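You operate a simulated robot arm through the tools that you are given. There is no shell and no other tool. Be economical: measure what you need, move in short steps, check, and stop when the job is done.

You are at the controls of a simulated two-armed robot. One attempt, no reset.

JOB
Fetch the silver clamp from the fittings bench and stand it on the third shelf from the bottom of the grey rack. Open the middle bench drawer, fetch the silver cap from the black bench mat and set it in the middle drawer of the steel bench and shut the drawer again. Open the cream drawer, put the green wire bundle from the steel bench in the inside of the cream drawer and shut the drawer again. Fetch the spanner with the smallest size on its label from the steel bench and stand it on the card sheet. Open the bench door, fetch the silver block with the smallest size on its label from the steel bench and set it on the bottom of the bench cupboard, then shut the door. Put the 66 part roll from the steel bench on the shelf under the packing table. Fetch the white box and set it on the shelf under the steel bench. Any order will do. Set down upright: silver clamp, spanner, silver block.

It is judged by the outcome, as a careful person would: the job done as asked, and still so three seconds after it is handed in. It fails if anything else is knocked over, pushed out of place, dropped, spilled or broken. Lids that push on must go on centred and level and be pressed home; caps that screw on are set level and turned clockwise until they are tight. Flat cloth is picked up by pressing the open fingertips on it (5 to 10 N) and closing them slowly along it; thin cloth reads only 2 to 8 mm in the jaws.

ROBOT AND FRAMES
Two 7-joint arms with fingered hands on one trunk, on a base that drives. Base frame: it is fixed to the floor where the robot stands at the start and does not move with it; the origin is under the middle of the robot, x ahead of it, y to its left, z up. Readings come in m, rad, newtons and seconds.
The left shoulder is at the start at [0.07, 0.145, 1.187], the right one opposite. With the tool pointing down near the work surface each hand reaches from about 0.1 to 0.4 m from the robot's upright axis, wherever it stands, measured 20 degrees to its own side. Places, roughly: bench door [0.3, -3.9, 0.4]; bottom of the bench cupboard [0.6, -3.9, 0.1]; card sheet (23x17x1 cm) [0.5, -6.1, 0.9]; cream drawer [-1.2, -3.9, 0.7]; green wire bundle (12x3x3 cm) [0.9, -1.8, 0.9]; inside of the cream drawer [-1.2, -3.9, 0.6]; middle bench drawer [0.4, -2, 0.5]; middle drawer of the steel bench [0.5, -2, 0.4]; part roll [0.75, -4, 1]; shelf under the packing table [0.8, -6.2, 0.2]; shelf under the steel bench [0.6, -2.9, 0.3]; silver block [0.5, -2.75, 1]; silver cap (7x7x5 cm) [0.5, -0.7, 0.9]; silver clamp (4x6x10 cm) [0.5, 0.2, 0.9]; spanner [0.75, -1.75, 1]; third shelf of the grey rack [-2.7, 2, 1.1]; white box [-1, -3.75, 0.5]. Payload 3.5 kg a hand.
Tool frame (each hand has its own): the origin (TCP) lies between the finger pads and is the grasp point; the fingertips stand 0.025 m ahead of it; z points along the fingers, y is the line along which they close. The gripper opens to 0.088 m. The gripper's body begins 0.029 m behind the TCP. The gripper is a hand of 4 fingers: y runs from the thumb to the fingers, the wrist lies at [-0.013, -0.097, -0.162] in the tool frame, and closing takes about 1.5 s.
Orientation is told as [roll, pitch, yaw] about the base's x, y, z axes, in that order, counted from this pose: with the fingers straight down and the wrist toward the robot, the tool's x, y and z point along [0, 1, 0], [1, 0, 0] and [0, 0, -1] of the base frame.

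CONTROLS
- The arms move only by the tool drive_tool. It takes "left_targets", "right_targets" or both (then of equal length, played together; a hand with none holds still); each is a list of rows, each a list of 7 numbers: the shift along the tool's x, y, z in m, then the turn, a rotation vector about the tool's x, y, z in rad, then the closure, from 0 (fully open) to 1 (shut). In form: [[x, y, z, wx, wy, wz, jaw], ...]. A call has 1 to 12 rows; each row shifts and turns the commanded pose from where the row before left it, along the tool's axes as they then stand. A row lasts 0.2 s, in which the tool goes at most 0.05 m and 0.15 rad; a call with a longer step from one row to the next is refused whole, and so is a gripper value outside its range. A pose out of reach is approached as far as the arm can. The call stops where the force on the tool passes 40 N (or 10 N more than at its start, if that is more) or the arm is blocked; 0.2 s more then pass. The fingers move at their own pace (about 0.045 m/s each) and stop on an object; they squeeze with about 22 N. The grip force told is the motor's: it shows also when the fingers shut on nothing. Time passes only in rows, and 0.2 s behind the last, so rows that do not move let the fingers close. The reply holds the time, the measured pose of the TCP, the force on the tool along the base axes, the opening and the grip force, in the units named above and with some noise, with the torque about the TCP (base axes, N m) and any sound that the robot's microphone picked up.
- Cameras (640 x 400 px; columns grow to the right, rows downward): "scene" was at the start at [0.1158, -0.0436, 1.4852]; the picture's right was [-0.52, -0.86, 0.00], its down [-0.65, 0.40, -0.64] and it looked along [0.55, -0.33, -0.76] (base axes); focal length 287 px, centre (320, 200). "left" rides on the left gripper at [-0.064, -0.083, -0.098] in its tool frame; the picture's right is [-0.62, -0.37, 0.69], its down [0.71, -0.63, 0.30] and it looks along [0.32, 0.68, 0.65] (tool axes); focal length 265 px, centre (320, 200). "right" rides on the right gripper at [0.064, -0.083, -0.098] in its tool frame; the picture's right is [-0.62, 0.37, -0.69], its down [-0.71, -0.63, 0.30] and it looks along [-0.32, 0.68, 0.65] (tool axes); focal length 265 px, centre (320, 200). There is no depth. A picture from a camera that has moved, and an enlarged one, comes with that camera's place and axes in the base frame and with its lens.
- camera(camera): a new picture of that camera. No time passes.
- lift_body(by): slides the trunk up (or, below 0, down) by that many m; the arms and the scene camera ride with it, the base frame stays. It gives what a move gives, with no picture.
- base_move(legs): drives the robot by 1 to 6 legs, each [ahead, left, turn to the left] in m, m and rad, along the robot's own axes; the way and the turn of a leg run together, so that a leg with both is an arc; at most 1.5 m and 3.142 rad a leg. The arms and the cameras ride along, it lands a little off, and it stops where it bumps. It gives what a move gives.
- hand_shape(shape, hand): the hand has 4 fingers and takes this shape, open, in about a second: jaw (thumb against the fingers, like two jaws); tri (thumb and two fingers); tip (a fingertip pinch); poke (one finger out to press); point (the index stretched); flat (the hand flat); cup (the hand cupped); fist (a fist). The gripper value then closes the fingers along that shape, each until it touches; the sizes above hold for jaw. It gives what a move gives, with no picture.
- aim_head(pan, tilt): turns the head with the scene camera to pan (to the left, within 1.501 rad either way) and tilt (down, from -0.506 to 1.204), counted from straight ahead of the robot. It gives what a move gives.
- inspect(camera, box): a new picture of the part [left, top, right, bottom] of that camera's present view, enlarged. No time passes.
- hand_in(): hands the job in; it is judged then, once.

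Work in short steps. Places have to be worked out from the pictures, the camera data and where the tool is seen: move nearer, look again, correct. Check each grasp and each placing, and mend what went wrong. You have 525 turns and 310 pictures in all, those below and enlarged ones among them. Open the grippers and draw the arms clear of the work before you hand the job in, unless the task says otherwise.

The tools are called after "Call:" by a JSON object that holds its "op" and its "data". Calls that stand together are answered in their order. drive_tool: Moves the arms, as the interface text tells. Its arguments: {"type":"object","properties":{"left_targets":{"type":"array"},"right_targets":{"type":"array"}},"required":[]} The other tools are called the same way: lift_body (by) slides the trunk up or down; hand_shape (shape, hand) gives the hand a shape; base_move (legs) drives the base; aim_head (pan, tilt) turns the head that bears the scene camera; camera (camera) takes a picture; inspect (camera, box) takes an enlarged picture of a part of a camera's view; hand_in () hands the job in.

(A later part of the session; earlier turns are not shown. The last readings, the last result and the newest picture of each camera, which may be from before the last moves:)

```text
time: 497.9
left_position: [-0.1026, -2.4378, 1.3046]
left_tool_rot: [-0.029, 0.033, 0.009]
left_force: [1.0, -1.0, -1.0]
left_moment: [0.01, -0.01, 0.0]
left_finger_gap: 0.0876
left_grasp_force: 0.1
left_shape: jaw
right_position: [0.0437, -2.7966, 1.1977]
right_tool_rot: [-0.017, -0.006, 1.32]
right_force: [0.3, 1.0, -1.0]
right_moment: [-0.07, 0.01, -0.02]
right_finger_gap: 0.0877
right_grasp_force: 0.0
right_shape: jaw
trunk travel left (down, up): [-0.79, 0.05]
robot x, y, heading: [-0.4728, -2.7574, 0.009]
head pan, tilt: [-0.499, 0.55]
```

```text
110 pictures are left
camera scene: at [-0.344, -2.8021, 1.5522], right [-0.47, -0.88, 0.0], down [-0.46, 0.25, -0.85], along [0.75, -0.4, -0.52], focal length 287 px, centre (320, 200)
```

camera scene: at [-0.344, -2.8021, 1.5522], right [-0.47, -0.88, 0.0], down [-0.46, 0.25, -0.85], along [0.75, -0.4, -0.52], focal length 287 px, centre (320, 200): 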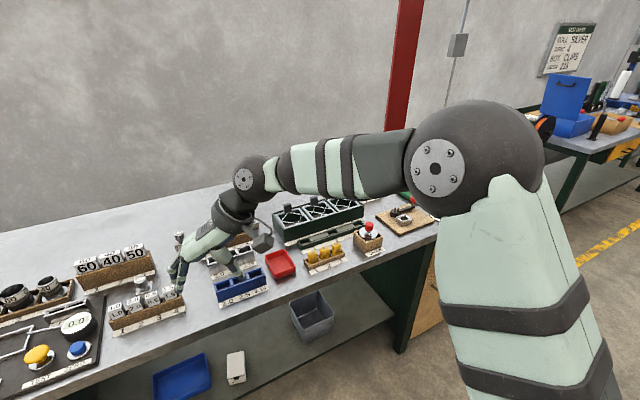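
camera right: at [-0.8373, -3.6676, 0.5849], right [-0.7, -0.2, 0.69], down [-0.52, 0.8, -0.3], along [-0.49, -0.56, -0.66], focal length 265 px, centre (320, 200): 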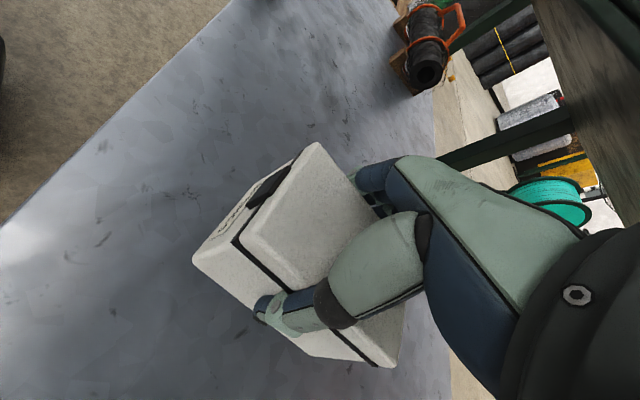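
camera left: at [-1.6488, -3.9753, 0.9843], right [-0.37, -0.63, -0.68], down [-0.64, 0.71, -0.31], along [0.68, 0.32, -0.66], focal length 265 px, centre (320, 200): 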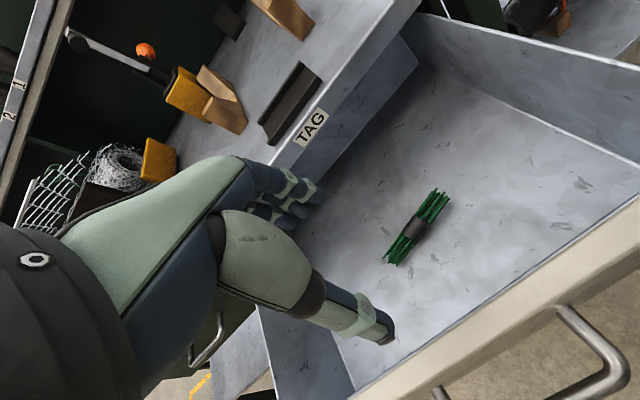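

Call:
{"op": "base_move", "data": {"legs": [[0, -0.35, 0]]}}

Call:
{"op": "aim_head", "data": {"pan": 0.3, "tilt": 0.6}}

Call:
{"op": "camera", "data": {"camera": "scene"}}

```text
time: 500.2
left_position: [-0.1, -2.7897, 1.3045]
left_tool_rot: [-0.029, 0.032, 0.007]
left_force: [0.4, -0.3, -0.3]
left_moment: [-0.02, 0.02, -0.02]
left_finger_gap: 0.0877
left_grasp_force: 0.0
left_shape: jaw
right_position: [0.0453, -3.1498, 1.1964]
right_tool_rot: [-0.02, -0.006, 1.316]
right_force: [-0.1, -0.3, -0.2]
right_moment: [0.0, -0.03, 0.01]
right_finger_gap: 0.0877
right_grasp_force: 0.0
right_shape: jaw
trunk travel left (down, up): [-0.79, 0.05]
robot x, y, heading: [-0.4678, -3.1067, 0.001]
head pan, tilt: [-0.499, 0.55]
```

```text
time: 501.3
left_position: [-0.0998, -2.7912, 1.3041]
left_tool_rot: [-0.026, 0.033, 0.006]
left_force: [-0.4, 0.4, 0.7]
left_moment: [0.01, 0.01, 0.02]
left_finger_gap: 0.0877
left_grasp_force: 0.0
left_shape: jaw
right_position: [0.0462, -3.152, 1.1965]
right_tool_rot: [-0.018, -0.007, 1.316]
right_force: [-0.8, -1.2, -0.3]
right_moment: [0.01, 0.03, 0.03]
right_finger_gap: 0.088
right_grasp_force: 0.0
right_shape: jaw
trunk travel left (down, up): [-0.79, 0.05]
robot x, y, heading: [-0.4683, -3.1083, 0.005]
head pan, tilt: [0.3, 0.6]
```

```text
109 pictures are left
camera scene: at [-0.337, -3.0853, 1.5476], right [0.3, -0.95, 0.0], down [-0.54, -0.17, -0.82], along [0.79, 0.24, -0.57], focal length 287 px, centre (320, 200)
```

scene: 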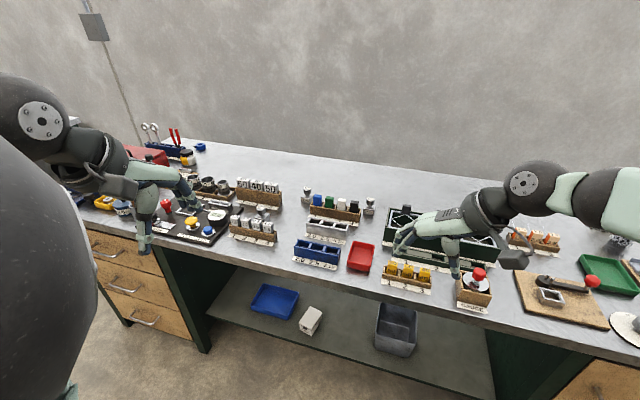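

Call:
{"op": "inspect", "data": {"camera": "scene", "box": [285, 170, 395, 250]}}

Call:
{"op": "inspect", "data": {"camera": "scene", "box": [205, 160, 315, 250]}}

```text
5.00 times, centred on (340, 210) of scene
camera zoom: at [-0.337, -3.0853, 1.5476], right [0.3, -0.95, 0.0], down [-0.54, -0.17, -0.82], along [0.79, 0.24, -0.57], focal length 1436 px, centre (220, 150)
```

zoom: 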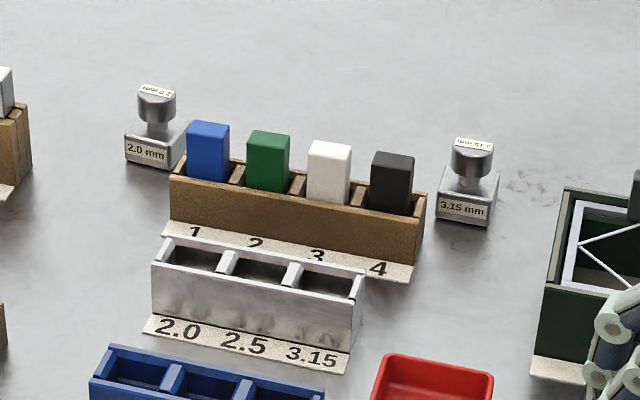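

```text
4.44 times, centred on (260, 205) of scene
camera zoom: at [-0.337, -3.0853, 1.5476], right [0.3, -0.95, 0.0], down [-0.54, -0.17, -0.82], along [0.79, 0.24, -0.57], focal length 1276 px, centre (587, 178)
```

zoom: 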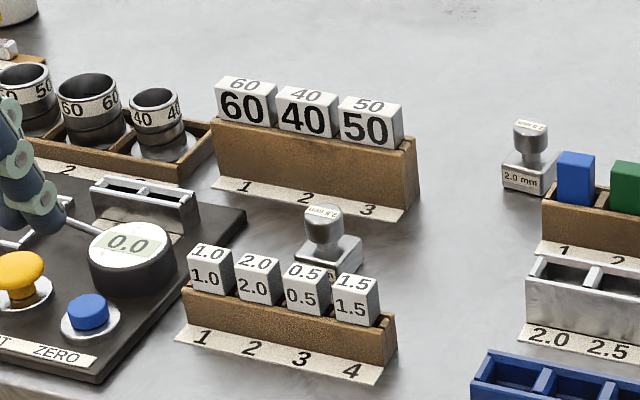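

The silver blocks read 2.0, 2.5 and 3.15 mm, so the 2.0 mm one at about [0.595, -2.74] is wanted. First I'll inspect the cupboard door.

Call:
{"op": "aim_head", "data": {"pan": -0.5, "tilt": 0.8}}

Call:
{"op": "camera", "data": {"camera": "scene"}}

```text
time: 502.4
left_position: [-0.0989, -2.791, 1.3035]
left_tool_rot: [-0.026, 0.033, 0.006]
left_force: [-0.1, 0.0, -0.4]
left_moment: [-0.02, 0.01, 0.01]
left_finger_gap: 0.0879
left_grasp_force: 0.1
left_shape: jaw
right_position: [0.0463, -3.1514, 1.1971]
right_tool_rot: [-0.02, -0.006, 1.315]
right_force: [-0.4, 0.2, 0.4]
right_moment: [0.01, 0.04, 0.02]
right_finger_gap: 0.0878
right_grasp_force: 0.0
right_shape: jaw
trunk travel left (down, up): [-0.79, 0.05]
robot x, y, heading: [-0.4723, -3.1041, 0.0]
head pan, tilt: [-0.499, 0.799]
```

```text
106 pictures are left
camera scene: at [-0.3504, -3.1503, 1.5308], right [-0.48, -0.88, 0.0], down [-0.63, 0.34, -0.7], along [0.61, -0.33, -0.72], focal length 287 px, centre (320, 200)
```

scene: 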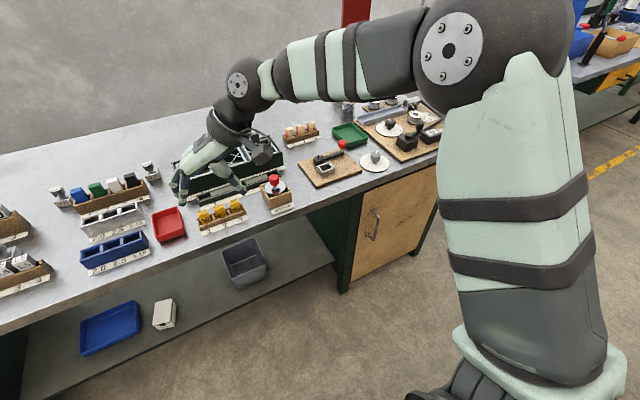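

The door handle is a vertical bar near the door's left edge, with the hinge on the right. I'll move to y≈-3.6, lower the trunk and turn the right hand so the fingers point forward and close along y.

Call:
{"op": "base_move", "data": {"legs": [[0, -0.45, 0]]}}

Call:
{"op": "lift_body", "data": {"by": -0.4}}

Call:
{"op": "drive_tool", "data": {"right_targets": [[0, 0, 0, 0, -0.1, -0.1, 0], [0, 0, 0, 0, -0.1, -0.1, 0], [0, 0, 0, 0, -0.14, 0, 0], [0, 0, 0, 0, -0.14, 0, 0], [0, 0, 0, 0, -0.14, 0, 0], [0, 0, 0, 0, -0.14, 0, 0], [0, 0, 0, 0, -0.14, 0, 0]]}}

Call:
{"op": "aim_head", "data": {"pan": -0.1, "tilt": 0.6}}

Call:
{"op": "camera", "data": {"camera": "scene"}}

Call:
{"op": "camera", "data": {"camera": "right"}}

```text
time: 505.1
left_position: [-0.1, -3.2347, 1.3042]
left_tool_rot: [-0.028, 0.032, 0.012]
left_force: [-0.5, 0.8, -0.2]
left_moment: [0.0, -0.01, 0.02]
left_finger_gap: 0.0877
left_grasp_force: 0.1
left_shape: jaw
right_position: [0.0491, -3.593, 1.1965]
right_tool_rot: [-0.018, -0.006, 1.324]
right_force: [0.0, -0.5, -0.5]
right_moment: [0.02, 0.0, -0.04]
right_finger_gap: 0.0881
right_grasp_force: 0.1
right_shape: jaw
trunk travel left (down, up): [-0.79, 0.05]
robot x, y, heading: [-0.4661, -3.5602, 0.006]
head pan, tilt: [-0.499, 0.799]
```

```text
time: 509.0
left_position: [-0.0998, -3.2364, 0.9042]
left_tool_rot: [-0.025, 0.033, 0.015]
left_force: [0.6, -0.2, 0.3]
left_moment: [0.04, -0.01, -0.01]
left_finger_gap: 0.0876
left_grasp_force: 0.0
left_shape: jaw
right_position: [0.0488, -3.5945, 0.7966]
right_tool_rot: [-0.02, -0.008, 1.323]
right_force: [0.5, 0.8, 0.1]
right_moment: [0.01, 0.01, -0.01]
right_finger_gap: 0.0878
right_grasp_force: 0.0
right_shape: jaw
trunk travel left (down, up): [-0.39, 0.45]
robot x, y, heading: [-0.4694, -3.5567, 0.01]
head pan, tilt: [-0.499, 0.799]
```

```text
time: 510.6
left_position: [-0.0997, -3.235, 0.9052]
left_tool_rot: [-0.026, 0.031, 0.017]
left_force: [-0.1, -0.4, -0.1]
left_moment: [0.04, 0.01, 0.01]
left_finger_gap: 0.0878
left_grasp_force: 0.1
left_shape: jaw
right_position: [0.049, -3.595, 0.7973]
right_tool_rot: [-0.919, 0.017, 1.521]
right_force: [0.0, -0.1, -0.3]
right_moment: [-0.03, -0.01, 0.01]
right_finger_gap: 0.0878
right_grasp_force: 0.2
right_shape: jaw
trunk travel left (down, up): [-0.39, 0.45]
robot x, y, heading: [-0.4688, -3.5537, 0.011]
head pan, tilt: [-0.499, 0.799]
```

```text
time: 511.4
left_position: [-0.1004, -3.236, 0.9042]
left_tool_rot: [-0.025, 0.033, 0.014]
left_force: [-0.6, 0.3, 0.3]
left_moment: [0.03, 0.0, 0.02]
left_finger_gap: 0.0878
left_grasp_force: 0.1
left_shape: jaw
right_position: [0.0502, -3.5947, 0.7963]
right_tool_rot: [-0.918, 0.018, 1.524]
right_force: [0.7, -0.2, 0.3]
right_moment: [-0.01, -0.01, 0.02]
right_finger_gap: 0.0878
right_grasp_force: 0.0
right_shape: jaw
trunk travel left (down, up): [-0.39, 0.45]
robot x, y, heading: [-0.4711, -3.5563, 0.011]
head pan, tilt: [-0.099, 0.6]
```

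```text
105 pictures are left
camera scene: at [-0.3305, -3.567, 1.1476], right [-0.09, -1.0, 0.0], down [-0.56, 0.05, -0.82], along [0.82, -0.07, -0.57], focal length 287 px, centre (320, 200)
```

scene: 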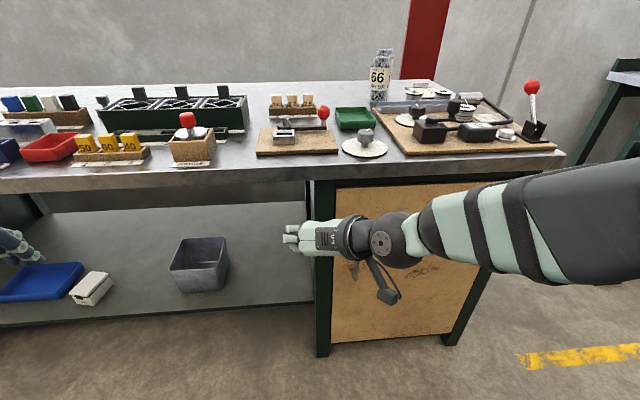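

```text
104 pictures are left
camera right: at [-0.0715, -3.6711, 0.8067], right [-0.15, 0.39, 0.91], down [0.65, -0.66, 0.39], along [0.75, 0.65, -0.15], focal length 265 px, centre (320, 200)
```

right: 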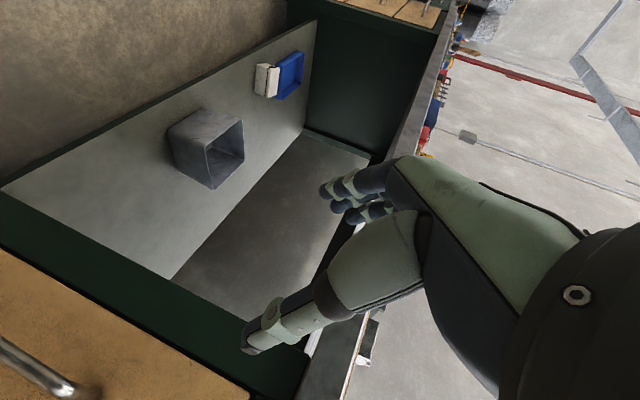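

The "66" roll is visible too. The handle top is at about [0.19, -3.71, 0.667], so I'll lower 0.17 and strafe right 0.11, then look again.

Call:
{"op": "lift_body", "data": {"by": -0.18}}

Call:
{"op": "base_move", "data": {"legs": [[0, -0.06, 0]]}}

Call:
{"op": "camera", "data": {"camera": "right"}}

Call:
{"op": "camera", "data": {"camera": "scene"}}

```text
time: 513.4
left_position: [-0.0991, -3.236, 0.7246]
left_tool_rot: [-0.028, 0.032, 0.014]
left_force: [0.4, -0.2, 0.5]
left_moment: [-0.02, 0.01, 0.02]
left_finger_gap: 0.0876
left_grasp_force: 0.0
left_shape: jaw
right_position: [0.0499, -3.5933, 0.6146]
right_tool_rot: [-0.918, 0.017, 1.523]
right_force: [-0.3, 0.0, -0.1]
right_moment: [-0.02, 0.0, 0.01]
right_finger_gap: 0.088
right_grasp_force: 0.1
right_shape: jaw
trunk travel left (down, up): [-0.21, 0.63]
robot x, y, heading: [-0.4687, -3.5556, 0.009]
head pan, tilt: [-0.099, 0.6]
```

```text
time: 514.4
left_position: [-0.0982, -3.2971, 0.725]
left_tool_rot: [-0.026, 0.032, 0.013]
left_force: [0.6, -0.2, -0.2]
left_moment: [0.05, 0.02, 0.0]
left_finger_gap: 0.0879
left_grasp_force: 0.1
left_shape: jaw
right_position: [0.0509, -3.6554, 0.6159]
right_tool_rot: [-0.917, 0.016, 1.522]
right_force: [0.0, 0.6, -0.5]
right_moment: [0.0, 0.02, 0.0]
right_finger_gap: 0.0878
right_grasp_force: 0.0
right_shape: jaw
trunk travel left (down, up): [-0.21, 0.63]
robot x, y, heading: [-0.4677, -3.6161, 0.006]
head pan, tilt: [-0.099, 0.6]
```

```text
103 pictures are left
camera right: at [-0.0709, -3.7316, 0.6265], right [-0.16, 0.39, 0.91], down [0.64, -0.66, 0.39], along [0.75, 0.65, -0.15], focal length 265 px, centre (320, 200)
```

right: 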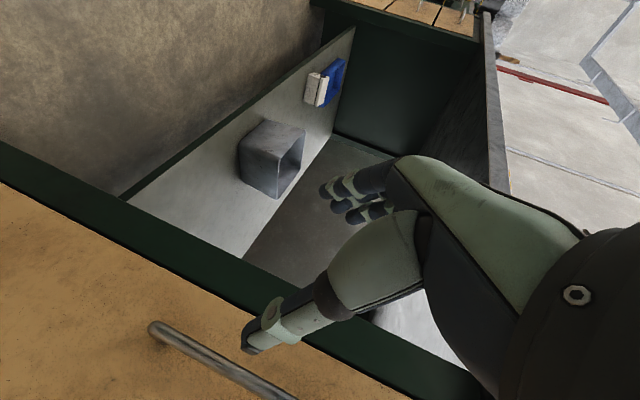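

```text
102 pictures are left
camera scene: at [-0.3298, -3.6276, 0.9676], right [-0.09, -1.0, 0.0], down [-0.56, 0.05, -0.82], along [0.82, -0.07, -0.57], focal length 287 px, centre (320, 200)
```

scene: 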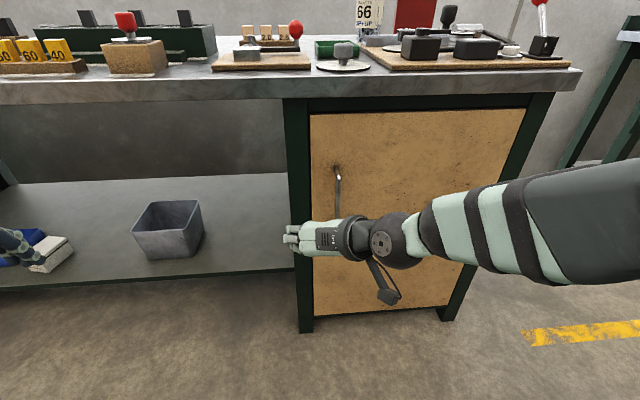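

The bar spans z 0.51–0.667 at y≈-3.711, x≈0.20. I'll drive closer and check before the final approach.

Call:
{"op": "base_move", "data": {"legs": [[0.09, -0.056, 0]]}}

Call:
{"op": "camera", "data": {"camera": "right"}}

```text
time: 515.6
left_position: [-0.0072, -3.3501, 0.7247]
left_tool_rot: [-0.027, 0.032, 0.013]
left_force: [0.0, 0.0, 0.8]
left_moment: [-0.01, 0.02, 0.02]
left_finger_gap: 0.0878
left_grasp_force: 0.0
left_shape: jaw
right_position: [0.1414, -3.7089, 0.6158]
right_tool_rot: [-0.919, 0.016, 1.524]
right_force: [-0.3, -0.3, 0.3]
right_moment: [0.02, -0.01, 0.02]
right_finger_gap: 0.0881
right_grasp_force: 0.0
right_shape: jaw
trunk travel left (down, up): [-0.21, 0.63]
robot x, y, heading: [-0.3777, -3.6693, 0.009]
head pan, tilt: [-0.099, 0.6]
```

```text
101 pictures are left
camera right: at [0.02, -3.7863, 0.6263], right [-0.15, 0.39, 0.91], down [0.65, -0.66, 0.39], along [0.75, 0.65, -0.15], focal length 265 px, centre (320, 200)
```

right: 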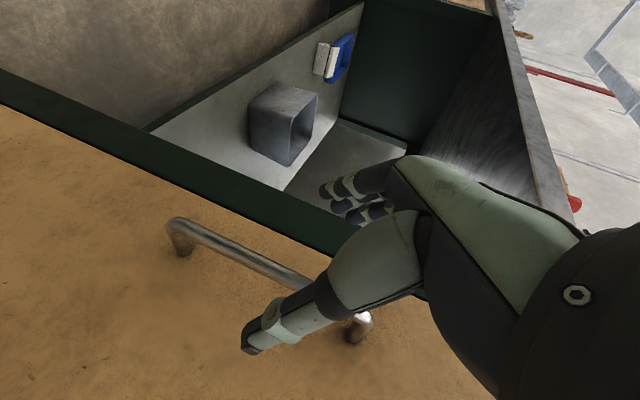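

Bar fixed at (0.197, -3.711). I'll advance 5 cm and close on it.

Call:
{"op": "drive_tool", "data": {"right_targets": [[-0.004, -0.001, 0.03, 0, 0, 0, 0.2], [-0.004, -0.001, 0.028, 0, 0, 0, 0.2], [0, 0, 0, 0, 0, 0, 0.6], [0, 0, 0, 0, 0, 0, 1], [0, 0, 0, 0, 0, 0, 1], [0, 0, 0, 0, 0, 0, 1], [0, 0, 0, 0, 0, 0, 1], [0, 0, 0, 0, 0, 0, 1]]}}

Call:
{"op": "camera", "data": {"camera": "right"}}

```text
time: 517.4
left_position: [-0.0081, -3.3514, 0.7242]
left_tool_rot: [-0.026, 0.033, 0.013]
left_force: [-1.2, -0.3, 0.0]
left_moment: [0.02, 0.0, 0.01]
left_finger_gap: 0.0878
left_grasp_force: 0.0
left_shape: jaw
right_position: [0.1934, -3.7164, 0.5878]
right_tool_rot: [-0.917, 0.017, 1.519]
right_force: [2.5, -4.7, -1.3]
right_moment: [-0.04, -0.04, -0.05]
right_finger_gap: 0.0
right_grasp_force: 22.0
right_shape: jaw
trunk travel left (down, up): [-0.21, 0.63]
robot x, y, heading: [-0.3752, -3.6734, 0.011]
head pan, tilt: [-0.099, 0.6]
```

```text
100 pictures are left
camera right: at [0.0721, -3.7928, 0.5982], right [-0.15, 0.39, 0.91], down [0.64, -0.66, 0.39], along [0.75, 0.64, -0.15], focal length 265 px, centre (320, 200)
```

right: 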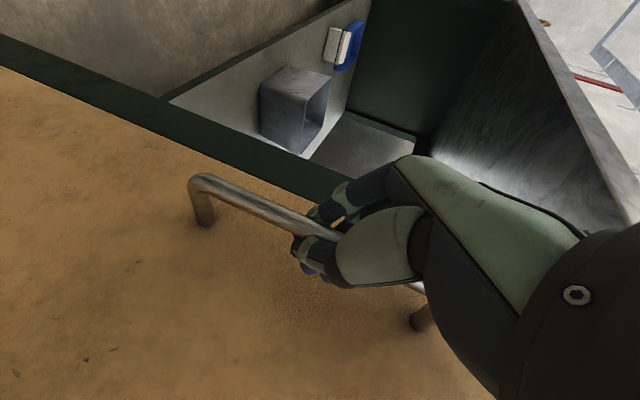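

The fingers wrap the bar. Pulling back 9 cm.

Call:
{"op": "base_move", "data": {"legs": [[-0.09, -0.01, 0]]}}

Call:
{"op": "camera", "data": {"camera": "scene"}}

```text
time: 518.5
left_position: [-0.097, -3.3637, 0.7248]
left_tool_rot: [-0.024, 0.032, 0.015]
left_force: [0.2, 0.5, -0.1]
left_moment: [-0.03, 0.0, -0.01]
left_finger_gap: 0.0876
left_grasp_force: 0.0
left_shape: jaw
right_position: [0.106, -3.7305, 0.5876]
right_tool_rot: [-0.92, 0.023, 1.513]
right_force: [8.9, -25.1, -0.1]
right_moment: [-0.09, -0.05, -0.09]
right_finger_gap: 0.0003
right_grasp_force: 21.9
right_shape: jaw
trunk travel left (down, up): [-0.21, 0.63]
robot x, y, heading: [-0.4677, -3.6849, 0.012]
head pan, tilt: [-0.099, 0.6]
```

```text
99 pictures are left
camera scene: at [-0.3276, -3.6954, 0.9676], right [-0.09, -1.0, 0.0], down [-0.56, 0.05, -0.82], along [0.82, -0.07, -0.57], focal length 287 px, centre (320, 200)
```

scene: 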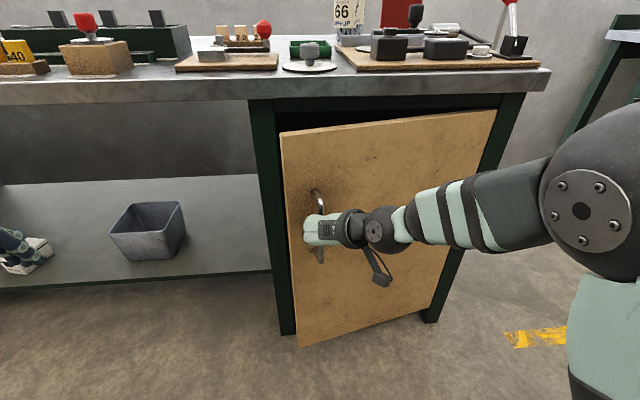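

The door is opening. I'll continue pulling with the arm, allowing the hand to follow the arc.

Call:
{"op": "drive_tool", "data": {"right_targets": [[0.02, -0.012, -0.026, 0, 0, 0, 1], [0.02, -0.012, -0.026, 0, 0, 0, 1], [0.02, -0.014, -0.026, 0, 0, 0, 1], [0.02, -0.016, -0.026, 0, 0, 0, 1]]}}

Call:
{"op": "camera", "data": {"camera": "scene"}}

```text
time: 519.3
left_position: [-0.0957, -3.3653, 0.7243]
left_tool_rot: [-0.028, 0.033, 0.011]
left_force: [0.3, 0.2, 0.9]
left_moment: [-0.05, 0.0, 0.0]
left_finger_gap: 0.0877
left_grasp_force: 0.1
left_shape: jaw
right_position: [0.0222, -3.7713, 0.5867]
right_tool_rot: [-0.936, 0.044, 1.484]
right_force: [10.7, -16.9, -0.7]
right_moment: [-0.08, -0.09, 0.0]
right_finger_gap: 0.0
right_grasp_force: 22.1
right_shape: jaw
trunk travel left (down, up): [-0.21, 0.63]
robot x, y, heading: [-0.4619, -3.6826, 0.004]
head pan, tilt: [-0.099, 0.6]
stopped in row 3 (right hand): the force on the tool passed its limit at 43 N (the readings are from after the stop); the commanded pose is now the measured one
```

```text
98 pictures are left
camera scene: at [-0.3263, -3.6953, 0.9673], right [-0.09, -1.0, 0.0], down [-0.56, 0.05, -0.82], along [0.82, -0.07, -0.57], focal length 287 px, centre (320, 200)
```

scene: 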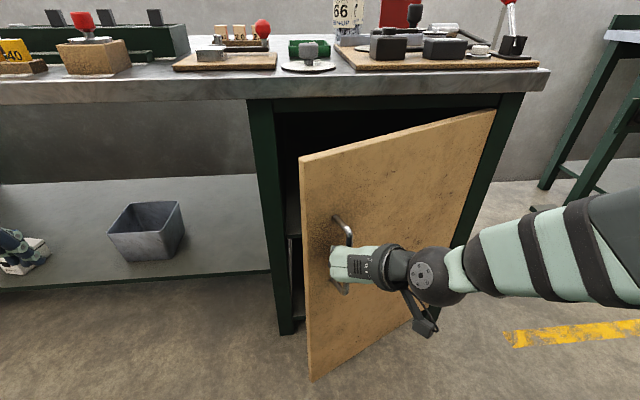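

About 28° open (hinge near y -4.09, door ~0.44 wide). I'll continue along the arc while yawing the hand with the door.

Call:
{"op": "drive_tool", "data": {"right_targets": [[0.012, -0.014, -0.016, -0.05, 0, -0.04, 1], [0.012, -0.016, -0.016, -0.05, 0, -0.04, 1], [0.011, -0.018, -0.015, -0.05, 0, -0.04, 1], [0.011, -0.018, -0.014, -0.05, 0, -0.04, 1], [0.01, -0.02, -0.013, -0.05, 0, -0.04, 1]]}}

Call:
{"op": "camera", "data": {"camera": "scene"}}

```text
time: 520.5
left_position: [-0.0976, -3.3614, 0.7248]
left_tool_rot: [-0.026, 0.033, 0.014]
left_force: [0.4, -0.2, 0.2]
left_moment: [0.03, 0.03, 0.0]
left_finger_gap: 0.0876
left_grasp_force: 0.0
left_shape: jaw
right_position: [-0.0682, -3.856, 0.5917]
right_tool_rot: [-0.918, 0.045, 1.817]
right_force: [2.7, -3.5, -4.7]
right_moment: [-0.03, -0.02, -0.01]
right_finger_gap: 0.0002
right_grasp_force: 22.3
right_shape: jaw
trunk travel left (down, up): [-0.21, 0.63]
robot x, y, heading: [-0.4657, -3.6831, 0.009]
head pan, tilt: [-0.099, 0.6]
```

```text
97 pictures are left
camera scene: at [-0.3275, -3.6939, 0.9676], right [-0.09, -1.0, 0.0], down [-0.56, 0.05, -0.82], along [0.82, -0.07, -0.57], focal length 287 px, centre (320, 200)
```

scene: 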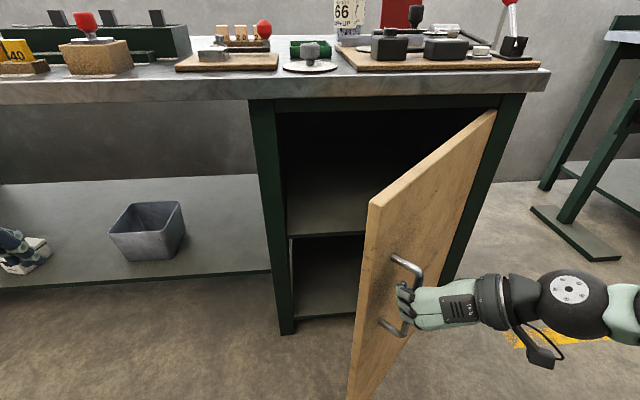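

About 55° open. A few more arc steps with the arm to bring it past 80°.

Call:
{"op": "drive_tool", "data": {"right_targets": [[0.012, -0.026, -0.015, -0.05, 0, -0.04, 1], [0.012, -0.027, -0.014, -0.05, 0, -0.04, 1], [0.011, -0.028, -0.013, -0.05, 0, -0.04, 1], [0.01, -0.03, -0.01, -0.05, 0, -0.04, 1]]}}

Call:
{"op": "base_move", "data": {"legs": [[0, -0.08, 0]]}}

Call:
{"op": "camera", "data": {"camera": "scene"}}

```text
time: 521.3
left_position: [-0.097, -3.3622, 0.7253]
left_tool_rot: [-0.028, 0.033, 0.015]
left_force: [1.1, 0.1, -1.2]
left_moment: [-0.05, 0.03, -0.03]
left_finger_gap: 0.0876
left_grasp_force: 0.0
left_shape: jaw
right_position: [-0.1012, -3.9338, 0.5932]
right_tool_rot: [-0.905, 0.037, 2.009]
right_force: [-14.2, 8.3, -1.6]
right_moment: [-0.27, -0.76, -0.12]
right_finger_gap: 0.0
right_grasp_force: 22.3
right_shape: jaw
trunk travel left (down, up): [-0.21, 0.63]
robot x, y, heading: [-0.4675, -3.6841, 0.009]
head pan, tilt: [-0.099, 0.6]
stopped in row 3 (right hand): the force on the tool passed its limit at 49 N (the readings are from after the stop); the commanded pose is now the measured one
```

```text
time: 522.1
left_position: [-0.0976, -3.3736, 0.7244]
left_tool_rot: [-0.028, 0.031, 0.016]
left_force: [0.9, -0.6, -0.1]
left_moment: [-0.02, -0.04, 0.0]
left_finger_gap: 0.0878
left_grasp_force: 0.1
left_shape: jaw
right_position: [-0.1039, -3.9398, 0.5922]
right_tool_rot: [-0.902, 0.027, 2.027]
right_force: [-10.5, 5.4, 1.5]
right_moment: [-0.11, -0.51, -0.04]
right_finger_gap: 0.0
right_grasp_force: 22.6
right_shape: jaw
trunk travel left (down, up): [-0.21, 0.63]
robot x, y, heading: [-0.4654, -3.691, 0.012]
head pan, tilt: [-0.099, 0.6]
stopped in leg 1: the force on the tool passed its limit at 52 N (the readings are from after the stop); the commanded pose is now the measured one
```

```text
96 pictures are left
camera scene: at [-0.3302, -3.7041, 0.9679], right [-0.09, -1.0, 0.0], down [-0.56, 0.05, -0.83], along [0.82, -0.07, -0.56], focal length 287 px, centre (320, 200)
```

scene: 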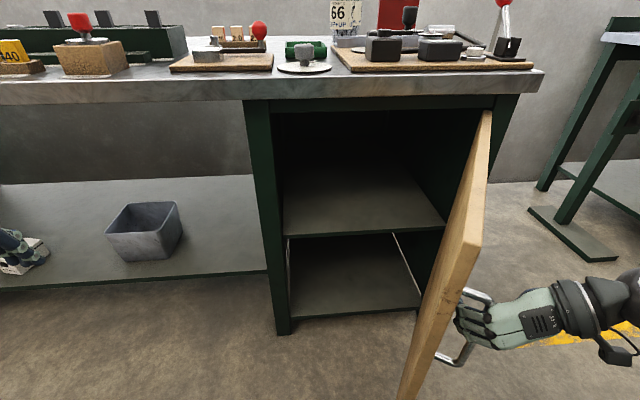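

The door is about 72° open. I'll release the handle, retreat, lift over the door's top and push it further from the inside.

Call:
{"op": "drive_tool", "data": {"right_targets": [[0, 0, 0, 0, 0, 0, 0.5], [0, 0, 0, 0, 0, 0, 0], [0, 0, 0, 0, 0, 0, 0], [0, 0, -0.03, 0, 0, 0, 0], [0, 0, -0.04, 0, 0, 0, 0], [0, 0, -0.04, 0, 0, 0, 0]]}}

Call:
{"op": "lift_body", "data": {"by": 0.35}}

Call:
{"op": "camera", "data": {"camera": "scene"}}

```text
time: 523.5
left_position: [-0.098, -3.3741, 0.7246]
left_tool_rot: [-0.03, 0.032, 0.015]
left_force: [-0.4, 0.3, -0.7]
left_moment: [0.03, 0.02, -0.01]
left_finger_gap: 0.0878
left_grasp_force: 0.0
left_shape: jaw
right_position: [-0.1707, -3.9717, 0.6197]
right_tool_rot: [-0.899, 0.027, 2.023]
right_force: [-1.5, 0.5, 0.3]
right_moment: [0.05, -0.01, -0.01]
right_finger_gap: 0.0878
right_grasp_force: 0.0
right_shape: jaw
right hand out of reach, approached as far as the arm can: row 5, 6
trunk travel left (down, up): [-0.21, 0.63]
robot x, y, heading: [-0.4678, -3.6938, 0.011]
head pan, tilt: [-0.099, 0.6]
```

```text
time: 526.9
left_position: [-0.0982, -3.3727, 1.0749]
left_tool_rot: [-0.027, 0.033, 0.012]
left_force: [0.5, 0.0, 0.5]
left_moment: [-0.01, -0.01, 0.02]
left_finger_gap: 0.0877
left_grasp_force: 0.1
left_shape: jaw
right_position: [-0.1696, -3.9716, 0.9695]
right_tool_rot: [-0.9, 0.027, 2.023]
right_force: [1.0, 0.2, -0.1]
right_moment: [0.0, 0.0, 0.0]
right_finger_gap: 0.0876
right_grasp_force: 0.1
right_shape: jaw
trunk travel left (down, up): [-0.56, 0.28]
robot x, y, heading: [-0.4651, -3.696, 0.007]
head pan, tilt: [-0.099, 0.6]
```

```text
95 pictures are left
camera scene: at [-0.3287, -3.7048, 1.3176], right [-0.09, -1.0, 0.0], down [-0.56, 0.05, -0.82], along [0.82, -0.07, -0.57], focal length 287 px, centre (320, 200)
```

scene: 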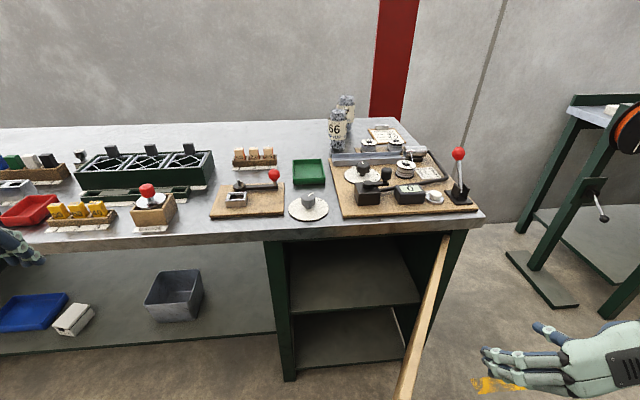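

I'll move the fist to the inner side of the door by shifting the base left and forward, lower it, then push by strafing right.

Call:
{"op": "base_move", "data": {"legs": [[0, 0.25, 0], [0.1, 0, 0]]}}

Call:
{"op": "drive_tool", "data": {"right_targets": [[0, 0, 0, 0, 0, 0, 0.5], [0, 0, 0, 0, 0, 0, 1], [0, 0, 0, 0, 0, 0, 1], [0, 0, 0, 0, 0, 0, 1], [0, 0, 0, 0, 0, 0, 1]]}}

Call:
{"op": "lift_body", "data": {"by": -0.35}}

Call:
{"op": "aim_head", "data": {"pan": -0.4, "tilt": 0.7}}

Call:
{"op": "camera", "data": {"camera": "scene"}}

```text
time: 529.4
left_position: [-0.0025, -3.1257, 1.0733]
left_tool_rot: [-0.029, 0.032, 0.014]
left_force: [-0.9, 0.3, 0.2]
left_moment: [-0.02, -0.01, -0.01]
left_finger_gap: 0.0878
left_grasp_force: 0.0
left_shape: jaw
right_position: [-0.0717, -3.7226, 0.9689]
right_tool_rot: [-0.899, 0.027, 2.022]
right_force: [-0.3, -0.6, 0.3]
right_moment: [0.0, 0.01, 0.04]
right_finger_gap: 0.0877
right_grasp_force: 0.1
right_shape: jaw
trunk travel left (down, up): [-0.56, 0.28]
robot x, y, heading: [-0.37, -3.4447, 0.012]
head pan, tilt: [-0.099, 0.6]
```

```text
time: 530.6
left_position: [-0.0018, -3.1257, 1.073]
left_tool_rot: [-0.028, 0.031, 0.016]
left_force: [0.1, -0.7, 0.5]
left_moment: [0.0, 0.0, 0.01]
left_finger_gap: 0.0877
left_grasp_force: 0.1
left_shape: jaw
right_position: [-0.0724, -3.7234, 0.9702]
right_tool_rot: [-0.898, 0.028, 2.023]
right_force: [0.8, -0.3, -0.3]
right_moment: [0.0, 0.0, 0.04]
right_finger_gap: 0.0001
right_grasp_force: 1.7
right_shape: jaw
trunk travel left (down, up): [-0.56, 0.28]
robot x, y, heading: [-0.3704, -3.4487, 0.014]
head pan, tilt: [-0.099, 0.6]
```

```text
time: 532.6
left_position: [-0.0027, -3.1243, 0.8769]
left_tool_rot: [-0.029, 0.032, 0.014]
left_force: [0.7, -0.1, -0.6]
left_moment: [0.05, -0.01, 0.01]
left_finger_gap: 0.0875
left_grasp_force: 0.0
left_shape: jaw
right_position: [-0.0732, -3.7234, 0.7766]
right_tool_rot: [-0.902, 0.042, 2.025]
right_force: [-10.3, 6.3, 14.9]
right_moment: [-1.93, 0.92, -1.87]
right_finger_gap: 0.0
right_grasp_force: 21.8
right_shape: jaw
trunk travel left (down, up): [-0.362, 0.478]
robot x, y, heading: [-0.3675, -3.4467, 0.005]
head pan, tilt: [-0.099, 0.6]
stopped: the force on the tool passed its limit at 104 N (the readings are from after the stop); the commanded pose is now the measured one
```

```text
time: 533.4
left_position: [-0.0029, -3.1249, 0.877]
left_tool_rot: [-0.03, 0.033, 0.014]
left_force: [-0.3, 0.0, -0.6]
left_moment: [-0.03, -0.01, -0.01]
left_finger_gap: 0.0878
left_grasp_force: 0.1
left_shape: jaw
right_position: [-0.0726, -3.7235, 0.7779]
right_tool_rot: [-0.904, 0.043, 2.026]
right_force: [-7.2, 4.5, 12.4]
right_moment: [-1.75, 0.81, -1.34]
right_finger_gap: 0.0002
right_grasp_force: 22.4
right_shape: jaw
trunk travel left (down, up): [-0.362, 0.478]
robot x, y, heading: [-0.37, -3.4469, 0.009]
head pan, tilt: [-0.4, 0.7]
```

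```text
94 pictures are left
camera scene: at [-0.2434, -3.4797, 1.1116], right [-0.38, -0.93, 0.0], down [-0.59, 0.24, -0.77], along [0.71, -0.29, -0.64], focal length 287 px, centre (320, 200)
```

scene: 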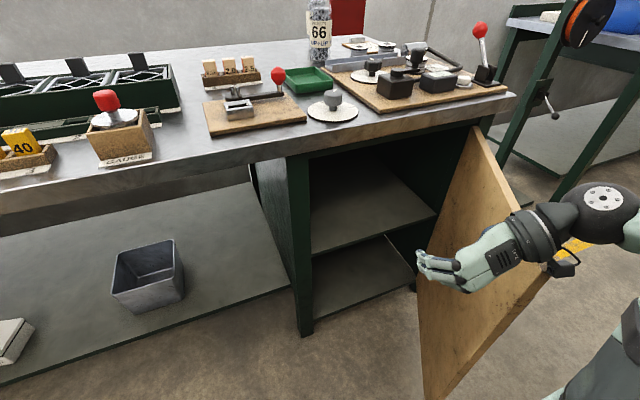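

The wrist is resting on the door's top edge. I'll raise up, restore the right hand to the default tool-down pose (arm on the robot side), then push from inside.

Call:
{"op": "lift_body", "data": {"by": 0.36}}

Call:
{"op": "drive_tool", "data": {"right_targets": [[0, 0, 0, 0, 0.13, 0, 1], [0, 0, 0, 0, 0.13, 0, 1], [0, 0, 0, 0, 0.13, 0, 1], [0, 0, 0, 0, 0.13, 0, 1], [0, 0, 0, 0, 0.13, 0, 1], [0, 0, 0, 0, 0.13, 0, 1], [0, 0, 0, 0, 0.12, 0, 1]]}}

Call:
{"op": "drive_tool", "data": {"right_targets": [[0, 0, 0, 0, 0, 0.145, 1], [0, 0, 0, 0, 0, 0.145, 1], [0, 0, 0, 0, 0, 0.145, 1], [0, 0, 0, 0, 0, 0.145, 1], [0, 0, 0, 0, 0, 0.145, 1], [0, 0, 0, 0, 0, 0.145, 1], [0, 0, 0, 0, 0, 0.145, 1], [0, 0, 0, 0, 0, 0.145, 1], [0, 0, 0, 0, 0, 0.145, 1], [0, 0, 0, 0, 0, 0.145, 1], [0, 0, 0, 0, 0, 0.145, 1], [0, 0, 0, 0, 0, 0.145, 1]]}}

Call:
{"op": "camera", "data": {"camera": "scene"}}

```text
time: 536.9
left_position: [-0.0014, -3.1269, 1.236]
left_tool_rot: [-0.026, 0.034, 0.014]
left_force: [0.0, -0.3, 0.3]
left_moment: [-0.01, -0.02, 0.03]
left_finger_gap: 0.0875
left_grasp_force: 0.0
left_shape: jaw
right_position: [-0.0725, -3.7251, 1.135]
right_tool_rot: [-0.905, 0.042, 2.026]
right_force: [-0.3, -0.2, -0.2]
right_moment: [0.03, 0.02, 0.03]
right_finger_gap: 0.0
right_grasp_force: 22.2
right_shape: jaw
trunk travel left (down, up): [-0.722, 0.118]
robot x, y, heading: [-0.3711, -3.4467, 0.008]
head pan, tilt: [-0.4, 0.7]
```

```text
time: 538.5
left_position: [-0.0004, -3.1281, 1.2369]
left_tool_rot: [-0.028, 0.034, 0.015]
left_force: [0.0, 0.3, -0.3]
left_moment: [-0.03, -0.02, -0.03]
left_finger_gap: 0.0876
left_grasp_force: 0.0
left_shape: jaw
right_position: [-0.0711, -3.7246, 1.1346]
right_tool_rot: [0.0, 0.041, 2.024]
right_force: [-1.5, -0.4, -0.3]
right_moment: [0.0, 0.01, -0.02]
right_finger_gap: 0.0
right_grasp_force: 22.1
right_shape: jaw
trunk travel left (down, up): [-0.722, 0.118]
robot x, y, heading: [-0.3698, -3.447, 0.011]
head pan, tilt: [-0.4, 0.7]
```

```text
time: 541.1
left_position: [-0.0009, -3.1267, 1.238]
left_tool_rot: [-0.028, 0.033, 0.016]
left_force: [-0.5, -0.6, 0.0]
left_moment: [-0.04, 0.0, 0.0]
left_finger_gap: 0.088
left_grasp_force: 0.1
left_shape: jaw
right_position: [-0.0583, -3.7413, 1.1448]
right_tool_rot: [-0.029, -0.015, 0.282]
right_force: [0.2, 0.2, -0.4]
right_moment: [-0.01, 0.01, 0.02]
right_finger_gap: 0.0002
right_grasp_force: 22.2
right_shape: jaw
right hand out of reach, approached as far as the arm can: row 11, 12
trunk travel left (down, up): [-0.722, 0.118]
robot x, y, heading: [-0.3678, -3.4469, 0.009]
head pan, tilt: [-0.4, 0.7]
```

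```text
93 pictures are left
camera scene: at [-0.2415, -3.4817, 1.4712], right [-0.38, -0.93, 0.0], down [-0.6, 0.24, -0.76], along [0.71, -0.29, -0.64], focal length 287 px, centre (320, 200)
```

scene: 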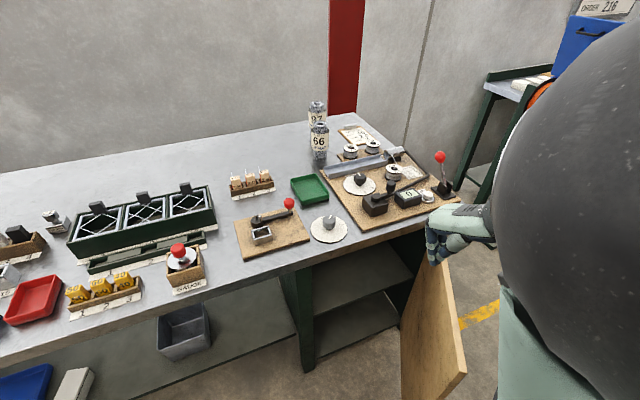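

The rolls read 87 and 66. The right hand is on the inner side of the door; I'll lower it and push by strafing right.

Call:
{"op": "lift_body", "data": {"by": -0.4}}

Call:
{"op": "lift_body", "data": {"by": -0.12}}

Call:
{"op": "base_move", "data": {"legs": [[0, -0.2, 0]]}}

Call:
{"op": "camera", "data": {"camera": "scene"}}

```text
time: 544.9
left_position: [-0.0018, -3.1267, 0.8378]
left_tool_rot: [-0.026, 0.032, 0.014]
left_force: [0.6, -0.2, -0.3]
left_moment: [0.0, -0.02, 0.0]
left_finger_gap: 0.0876
left_grasp_force: 0.1
left_shape: jaw
right_position: [-0.0589, -3.7406, 0.7446]
right_tool_rot: [-0.028, -0.012, 0.285]
right_force: [0.0, -0.1, 0.4]
right_moment: [0.01, -0.05, 0.0]
right_finger_gap: 0.0
right_grasp_force: 22.0
right_shape: jaw
trunk travel left (down, up): [-0.322, 0.518]
robot x, y, heading: [-0.3696, -3.4427, 0.011]
head pan, tilt: [-0.4, 0.7]
```

```text
time: 546.4
left_position: [-0.0023, -3.1258, 0.7163]
left_tool_rot: [-0.028, 0.033, 0.013]
left_force: [0.9, 0.9, -0.1]
left_moment: [-0.01, 0.03, -0.01]
left_finger_gap: 0.0876
left_grasp_force: 0.0
left_shape: jaw
right_position: [-0.0588, -3.7412, 0.6247]
right_tool_rot: [-0.029, -0.013, 0.285]
right_force: [0.4, -0.6, -0.3]
right_moment: [0.0, 0.0, 0.05]
right_finger_gap: 0.0001
right_grasp_force: 22.1
right_shape: jaw
trunk travel left (down, up): [-0.202, 0.638]
robot x, y, heading: [-0.3732, -3.4458, 0.009]
head pan, tilt: [-0.4, 0.7]
```

```text
time: 548.0
left_position: [0.0005, -3.3234, 0.7168]
left_tool_rot: [-0.027, 0.033, 0.015]
left_force: [0.3, -0.2, 0.6]
left_moment: [-0.02, 0.01, -0.03]
left_finger_gap: 0.0878
left_grasp_force: 0.0
left_shape: jaw
right_position: [-0.057, -3.9375, 0.6227]
right_tool_rot: [-0.027, -0.014, 0.287]
right_force: [0.3, 0.0, -0.6]
right_moment: [0.0, -0.02, 0.01]
right_finger_gap: 0.0
right_grasp_force: 22.1
right_shape: jaw
trunk travel left (down, up): [-0.202, 0.638]
robot x, y, heading: [-0.3659, -3.6426, 0.009]
head pan, tilt: [-0.4, 0.7]
```

```text
92 pictures are left
camera scene: at [-0.2394, -3.6795, 0.9512], right [-0.38, -0.93, 0.0], down [-0.6, 0.24, -0.76], along [0.71, -0.29, -0.64], focal length 287 px, centre (320, 200)
```

scene: 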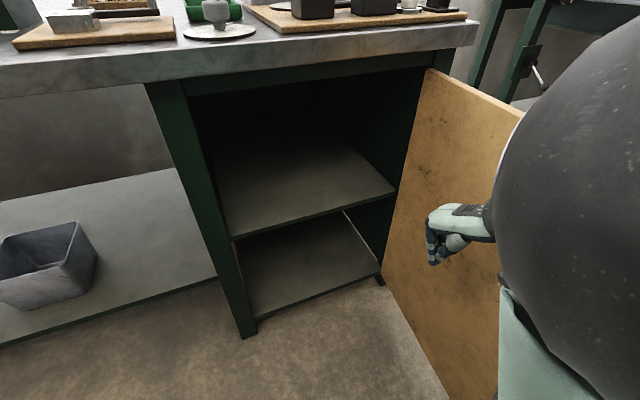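

Good, the door is swinging wider. I'll push another 0.15 m to the right.

Call:
{"op": "base_move", "data": {"legs": [[0, -0.15, 0]]}}

Call:
{"op": "camera", "data": {"camera": "scene"}}

```text
time: 549.4
left_position: [0.0021, -3.4759, 0.7165]
left_tool_rot: [-0.028, 0.032, 0.015]
left_force: [-0.3, 0.0, 0.1]
left_moment: [-0.01, -0.01, 0.01]
left_finger_gap: 0.0878
left_grasp_force: 0.1
left_shape: jaw
right_position: [-0.0551, -4.0893, 0.6243]
right_tool_rot: [-0.026, -0.013, 0.286]
right_force: [-0.7, -0.7, -0.3]
right_moment: [-0.02, 0.02, 0.02]
right_finger_gap: 0.0
right_grasp_force: 21.8
right_shape: jaw
trunk travel left (down, up): [-0.202, 0.638]
robot x, y, heading: [-0.3632, -3.7965, 0.015]
head pan, tilt: [-0.4, 0.7]
```

```text
91 pictures are left
camera scene: at [-0.2375, -3.8312, 0.9512], right [-0.38, -0.93, 0.0], down [-0.6, 0.24, -0.76], along [0.71, -0.29, -0.64], focal length 287 px, centre (320, 200)
```

scene: 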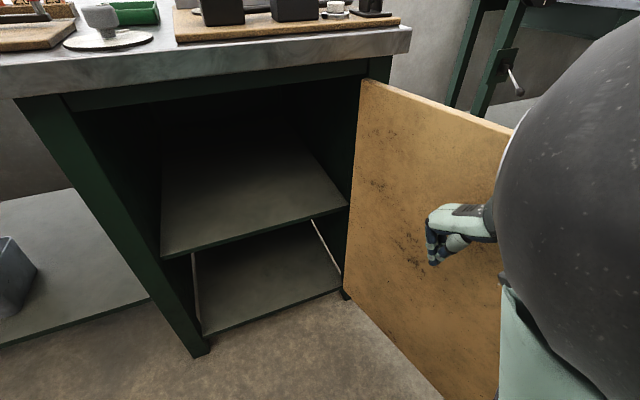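

The door is open beyond 90°. I'll move away, raise the trunk and go to fetch the 2.0 mm block with the left hand.

Call:
{"op": "base_move", "data": {"legs": [[0, 0.3, 0]]}}

Call:
{"op": "lift_body", "data": {"by": 0.4}}

Call:
{"op": "lift_body", "data": {"by": 0.18}}

Call:
{"op": "base_move", "data": {"legs": [[0, 0.6, 0]]}}

Call:
{"op": "aim_head", "data": {"pan": 0.15, "tilt": 0.65}}

Call:
{"op": "camera", "data": {"camera": "scene"}}

```text
time: 551.4
left_position: [0.0002, -3.1767, 0.7164]
left_tool_rot: [-0.027, 0.033, 0.011]
left_force: [0.4, 0.3, -0.1]
left_moment: [0.01, 0.0, -0.01]
left_finger_gap: 0.0877
left_grasp_force: 0.0
left_shape: jaw
right_position: [-0.0581, -3.788, 0.6241]
right_tool_rot: [-0.027, -0.014, 0.281]
right_force: [-0.2, 0.2, 0.1]
right_moment: [-0.01, 0.01, 0.03]
right_finger_gap: 0.0002
right_grasp_force: 22.5
right_shape: jaw
trunk travel left (down, up): [-0.202, 0.638]
robot x, y, heading: [-0.3692, -3.496, 0.008]
head pan, tilt: [-0.4, 0.7]
```

```text
time: 555.2
left_position: [0.0008, -3.1756, 1.1169]
left_tool_rot: [-0.026, 0.032, 0.011]
left_force: [-0.7, -0.6, -0.3]
left_moment: [0.01, 0.01, 0.01]
left_finger_gap: 0.0875
left_grasp_force: 0.1
left_shape: jaw
right_position: [-0.0595, -3.7894, 1.0242]
right_tool_rot: [-0.025, -0.015, 0.279]
right_force: [-0.4, -0.7, 0.0]
right_moment: [-0.01, -0.01, 0.0]
right_finger_gap: 0.0
right_grasp_force: 22.0
right_shape: jaw
trunk travel left (down, up): [-0.602, 0.238]
robot x, y, heading: [-0.3669, -3.4945, 0.005]
head pan, tilt: [-0.4, 0.7]
```

```text
time: 557.2
left_position: [0.0013, -3.1772, 1.2961]
left_tool_rot: [-0.027, 0.033, 0.012]
left_force: [-0.7, 0.3, -1.1]
left_moment: [-0.02, -0.04, 0.02]
left_finger_gap: 0.0877
left_grasp_force: 0.0
left_shape: jaw
right_position: [-0.0588, -3.7882, 1.2051]
right_tool_rot: [-0.026, -0.014, 0.28]
right_force: [-0.1, 0.1, 0.5]
right_moment: [0.05, 0.0, 0.01]
right_finger_gap: 0.0002
right_grasp_force: 22.9
right_shape: jaw
trunk travel left (down, up): [-0.782, 0.058]
robot x, y, heading: [-0.3696, -3.4936, 0.012]
head pan, tilt: [-0.4, 0.7]
```

```text
time: 560.7
left_position: [-0.0005, -2.5762, 1.2975]
left_tool_rot: [-0.026, 0.034, 0.006]
left_force: [0.0, 0.4, -0.3]
left_moment: [0.0, 0.0, -0.02]
left_finger_gap: 0.0878
left_grasp_force: 0.1
left_shape: jaw
right_position: [-0.0626, -3.189, 1.2039]
right_tool_rot: [-0.027, -0.015, 0.275]
right_force: [-0.3, 0.2, -0.3]
right_moment: [-0.01, -0.02, -0.04]
right_finger_gap: 0.0001
right_grasp_force: 22.6
right_shape: jaw
trunk travel left (down, up): [-0.782, 0.058]
robot x, y, heading: [-0.3682, -2.8891, 0.003]
head pan, tilt: [-0.4, 0.7]
```

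```text
time: 561.6
left_position: [0.0001, -2.5738, 1.2964]
left_tool_rot: [-0.029, 0.032, 0.007]
left_force: [0.5, -0.6, -0.7]
left_moment: [0.01, 0.0, 0.01]
left_finger_gap: 0.088
left_grasp_force: 0.0
left_shape: jaw
right_position: [-0.0632, -3.1875, 1.2042]
right_tool_rot: [-0.027, -0.013, 0.276]
right_force: [-0.4, -0.5, -0.1]
right_moment: [0.0, 0.0, 0.02]
right_finger_gap: 0.0
right_grasp_force: 21.7
right_shape: jaw
trunk travel left (down, up): [-0.782, 0.058]
robot x, y, heading: [-0.3706, -2.8914, 0.0]
head pan, tilt: [0.15, 0.649]
```

```text
90 pictures are left
camera scene: at [-0.2359, -2.8814, 1.5356], right [0.15, -0.99, 0.0], down [-0.6, -0.09, -0.8], along [0.79, 0.12, -0.6], focal length 287 px, centre (320, 200)
```

scene: 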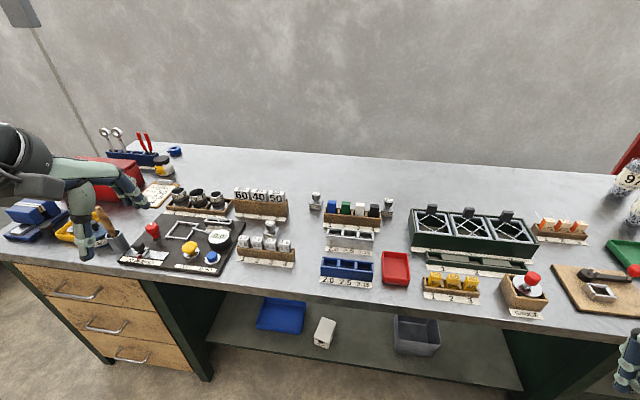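

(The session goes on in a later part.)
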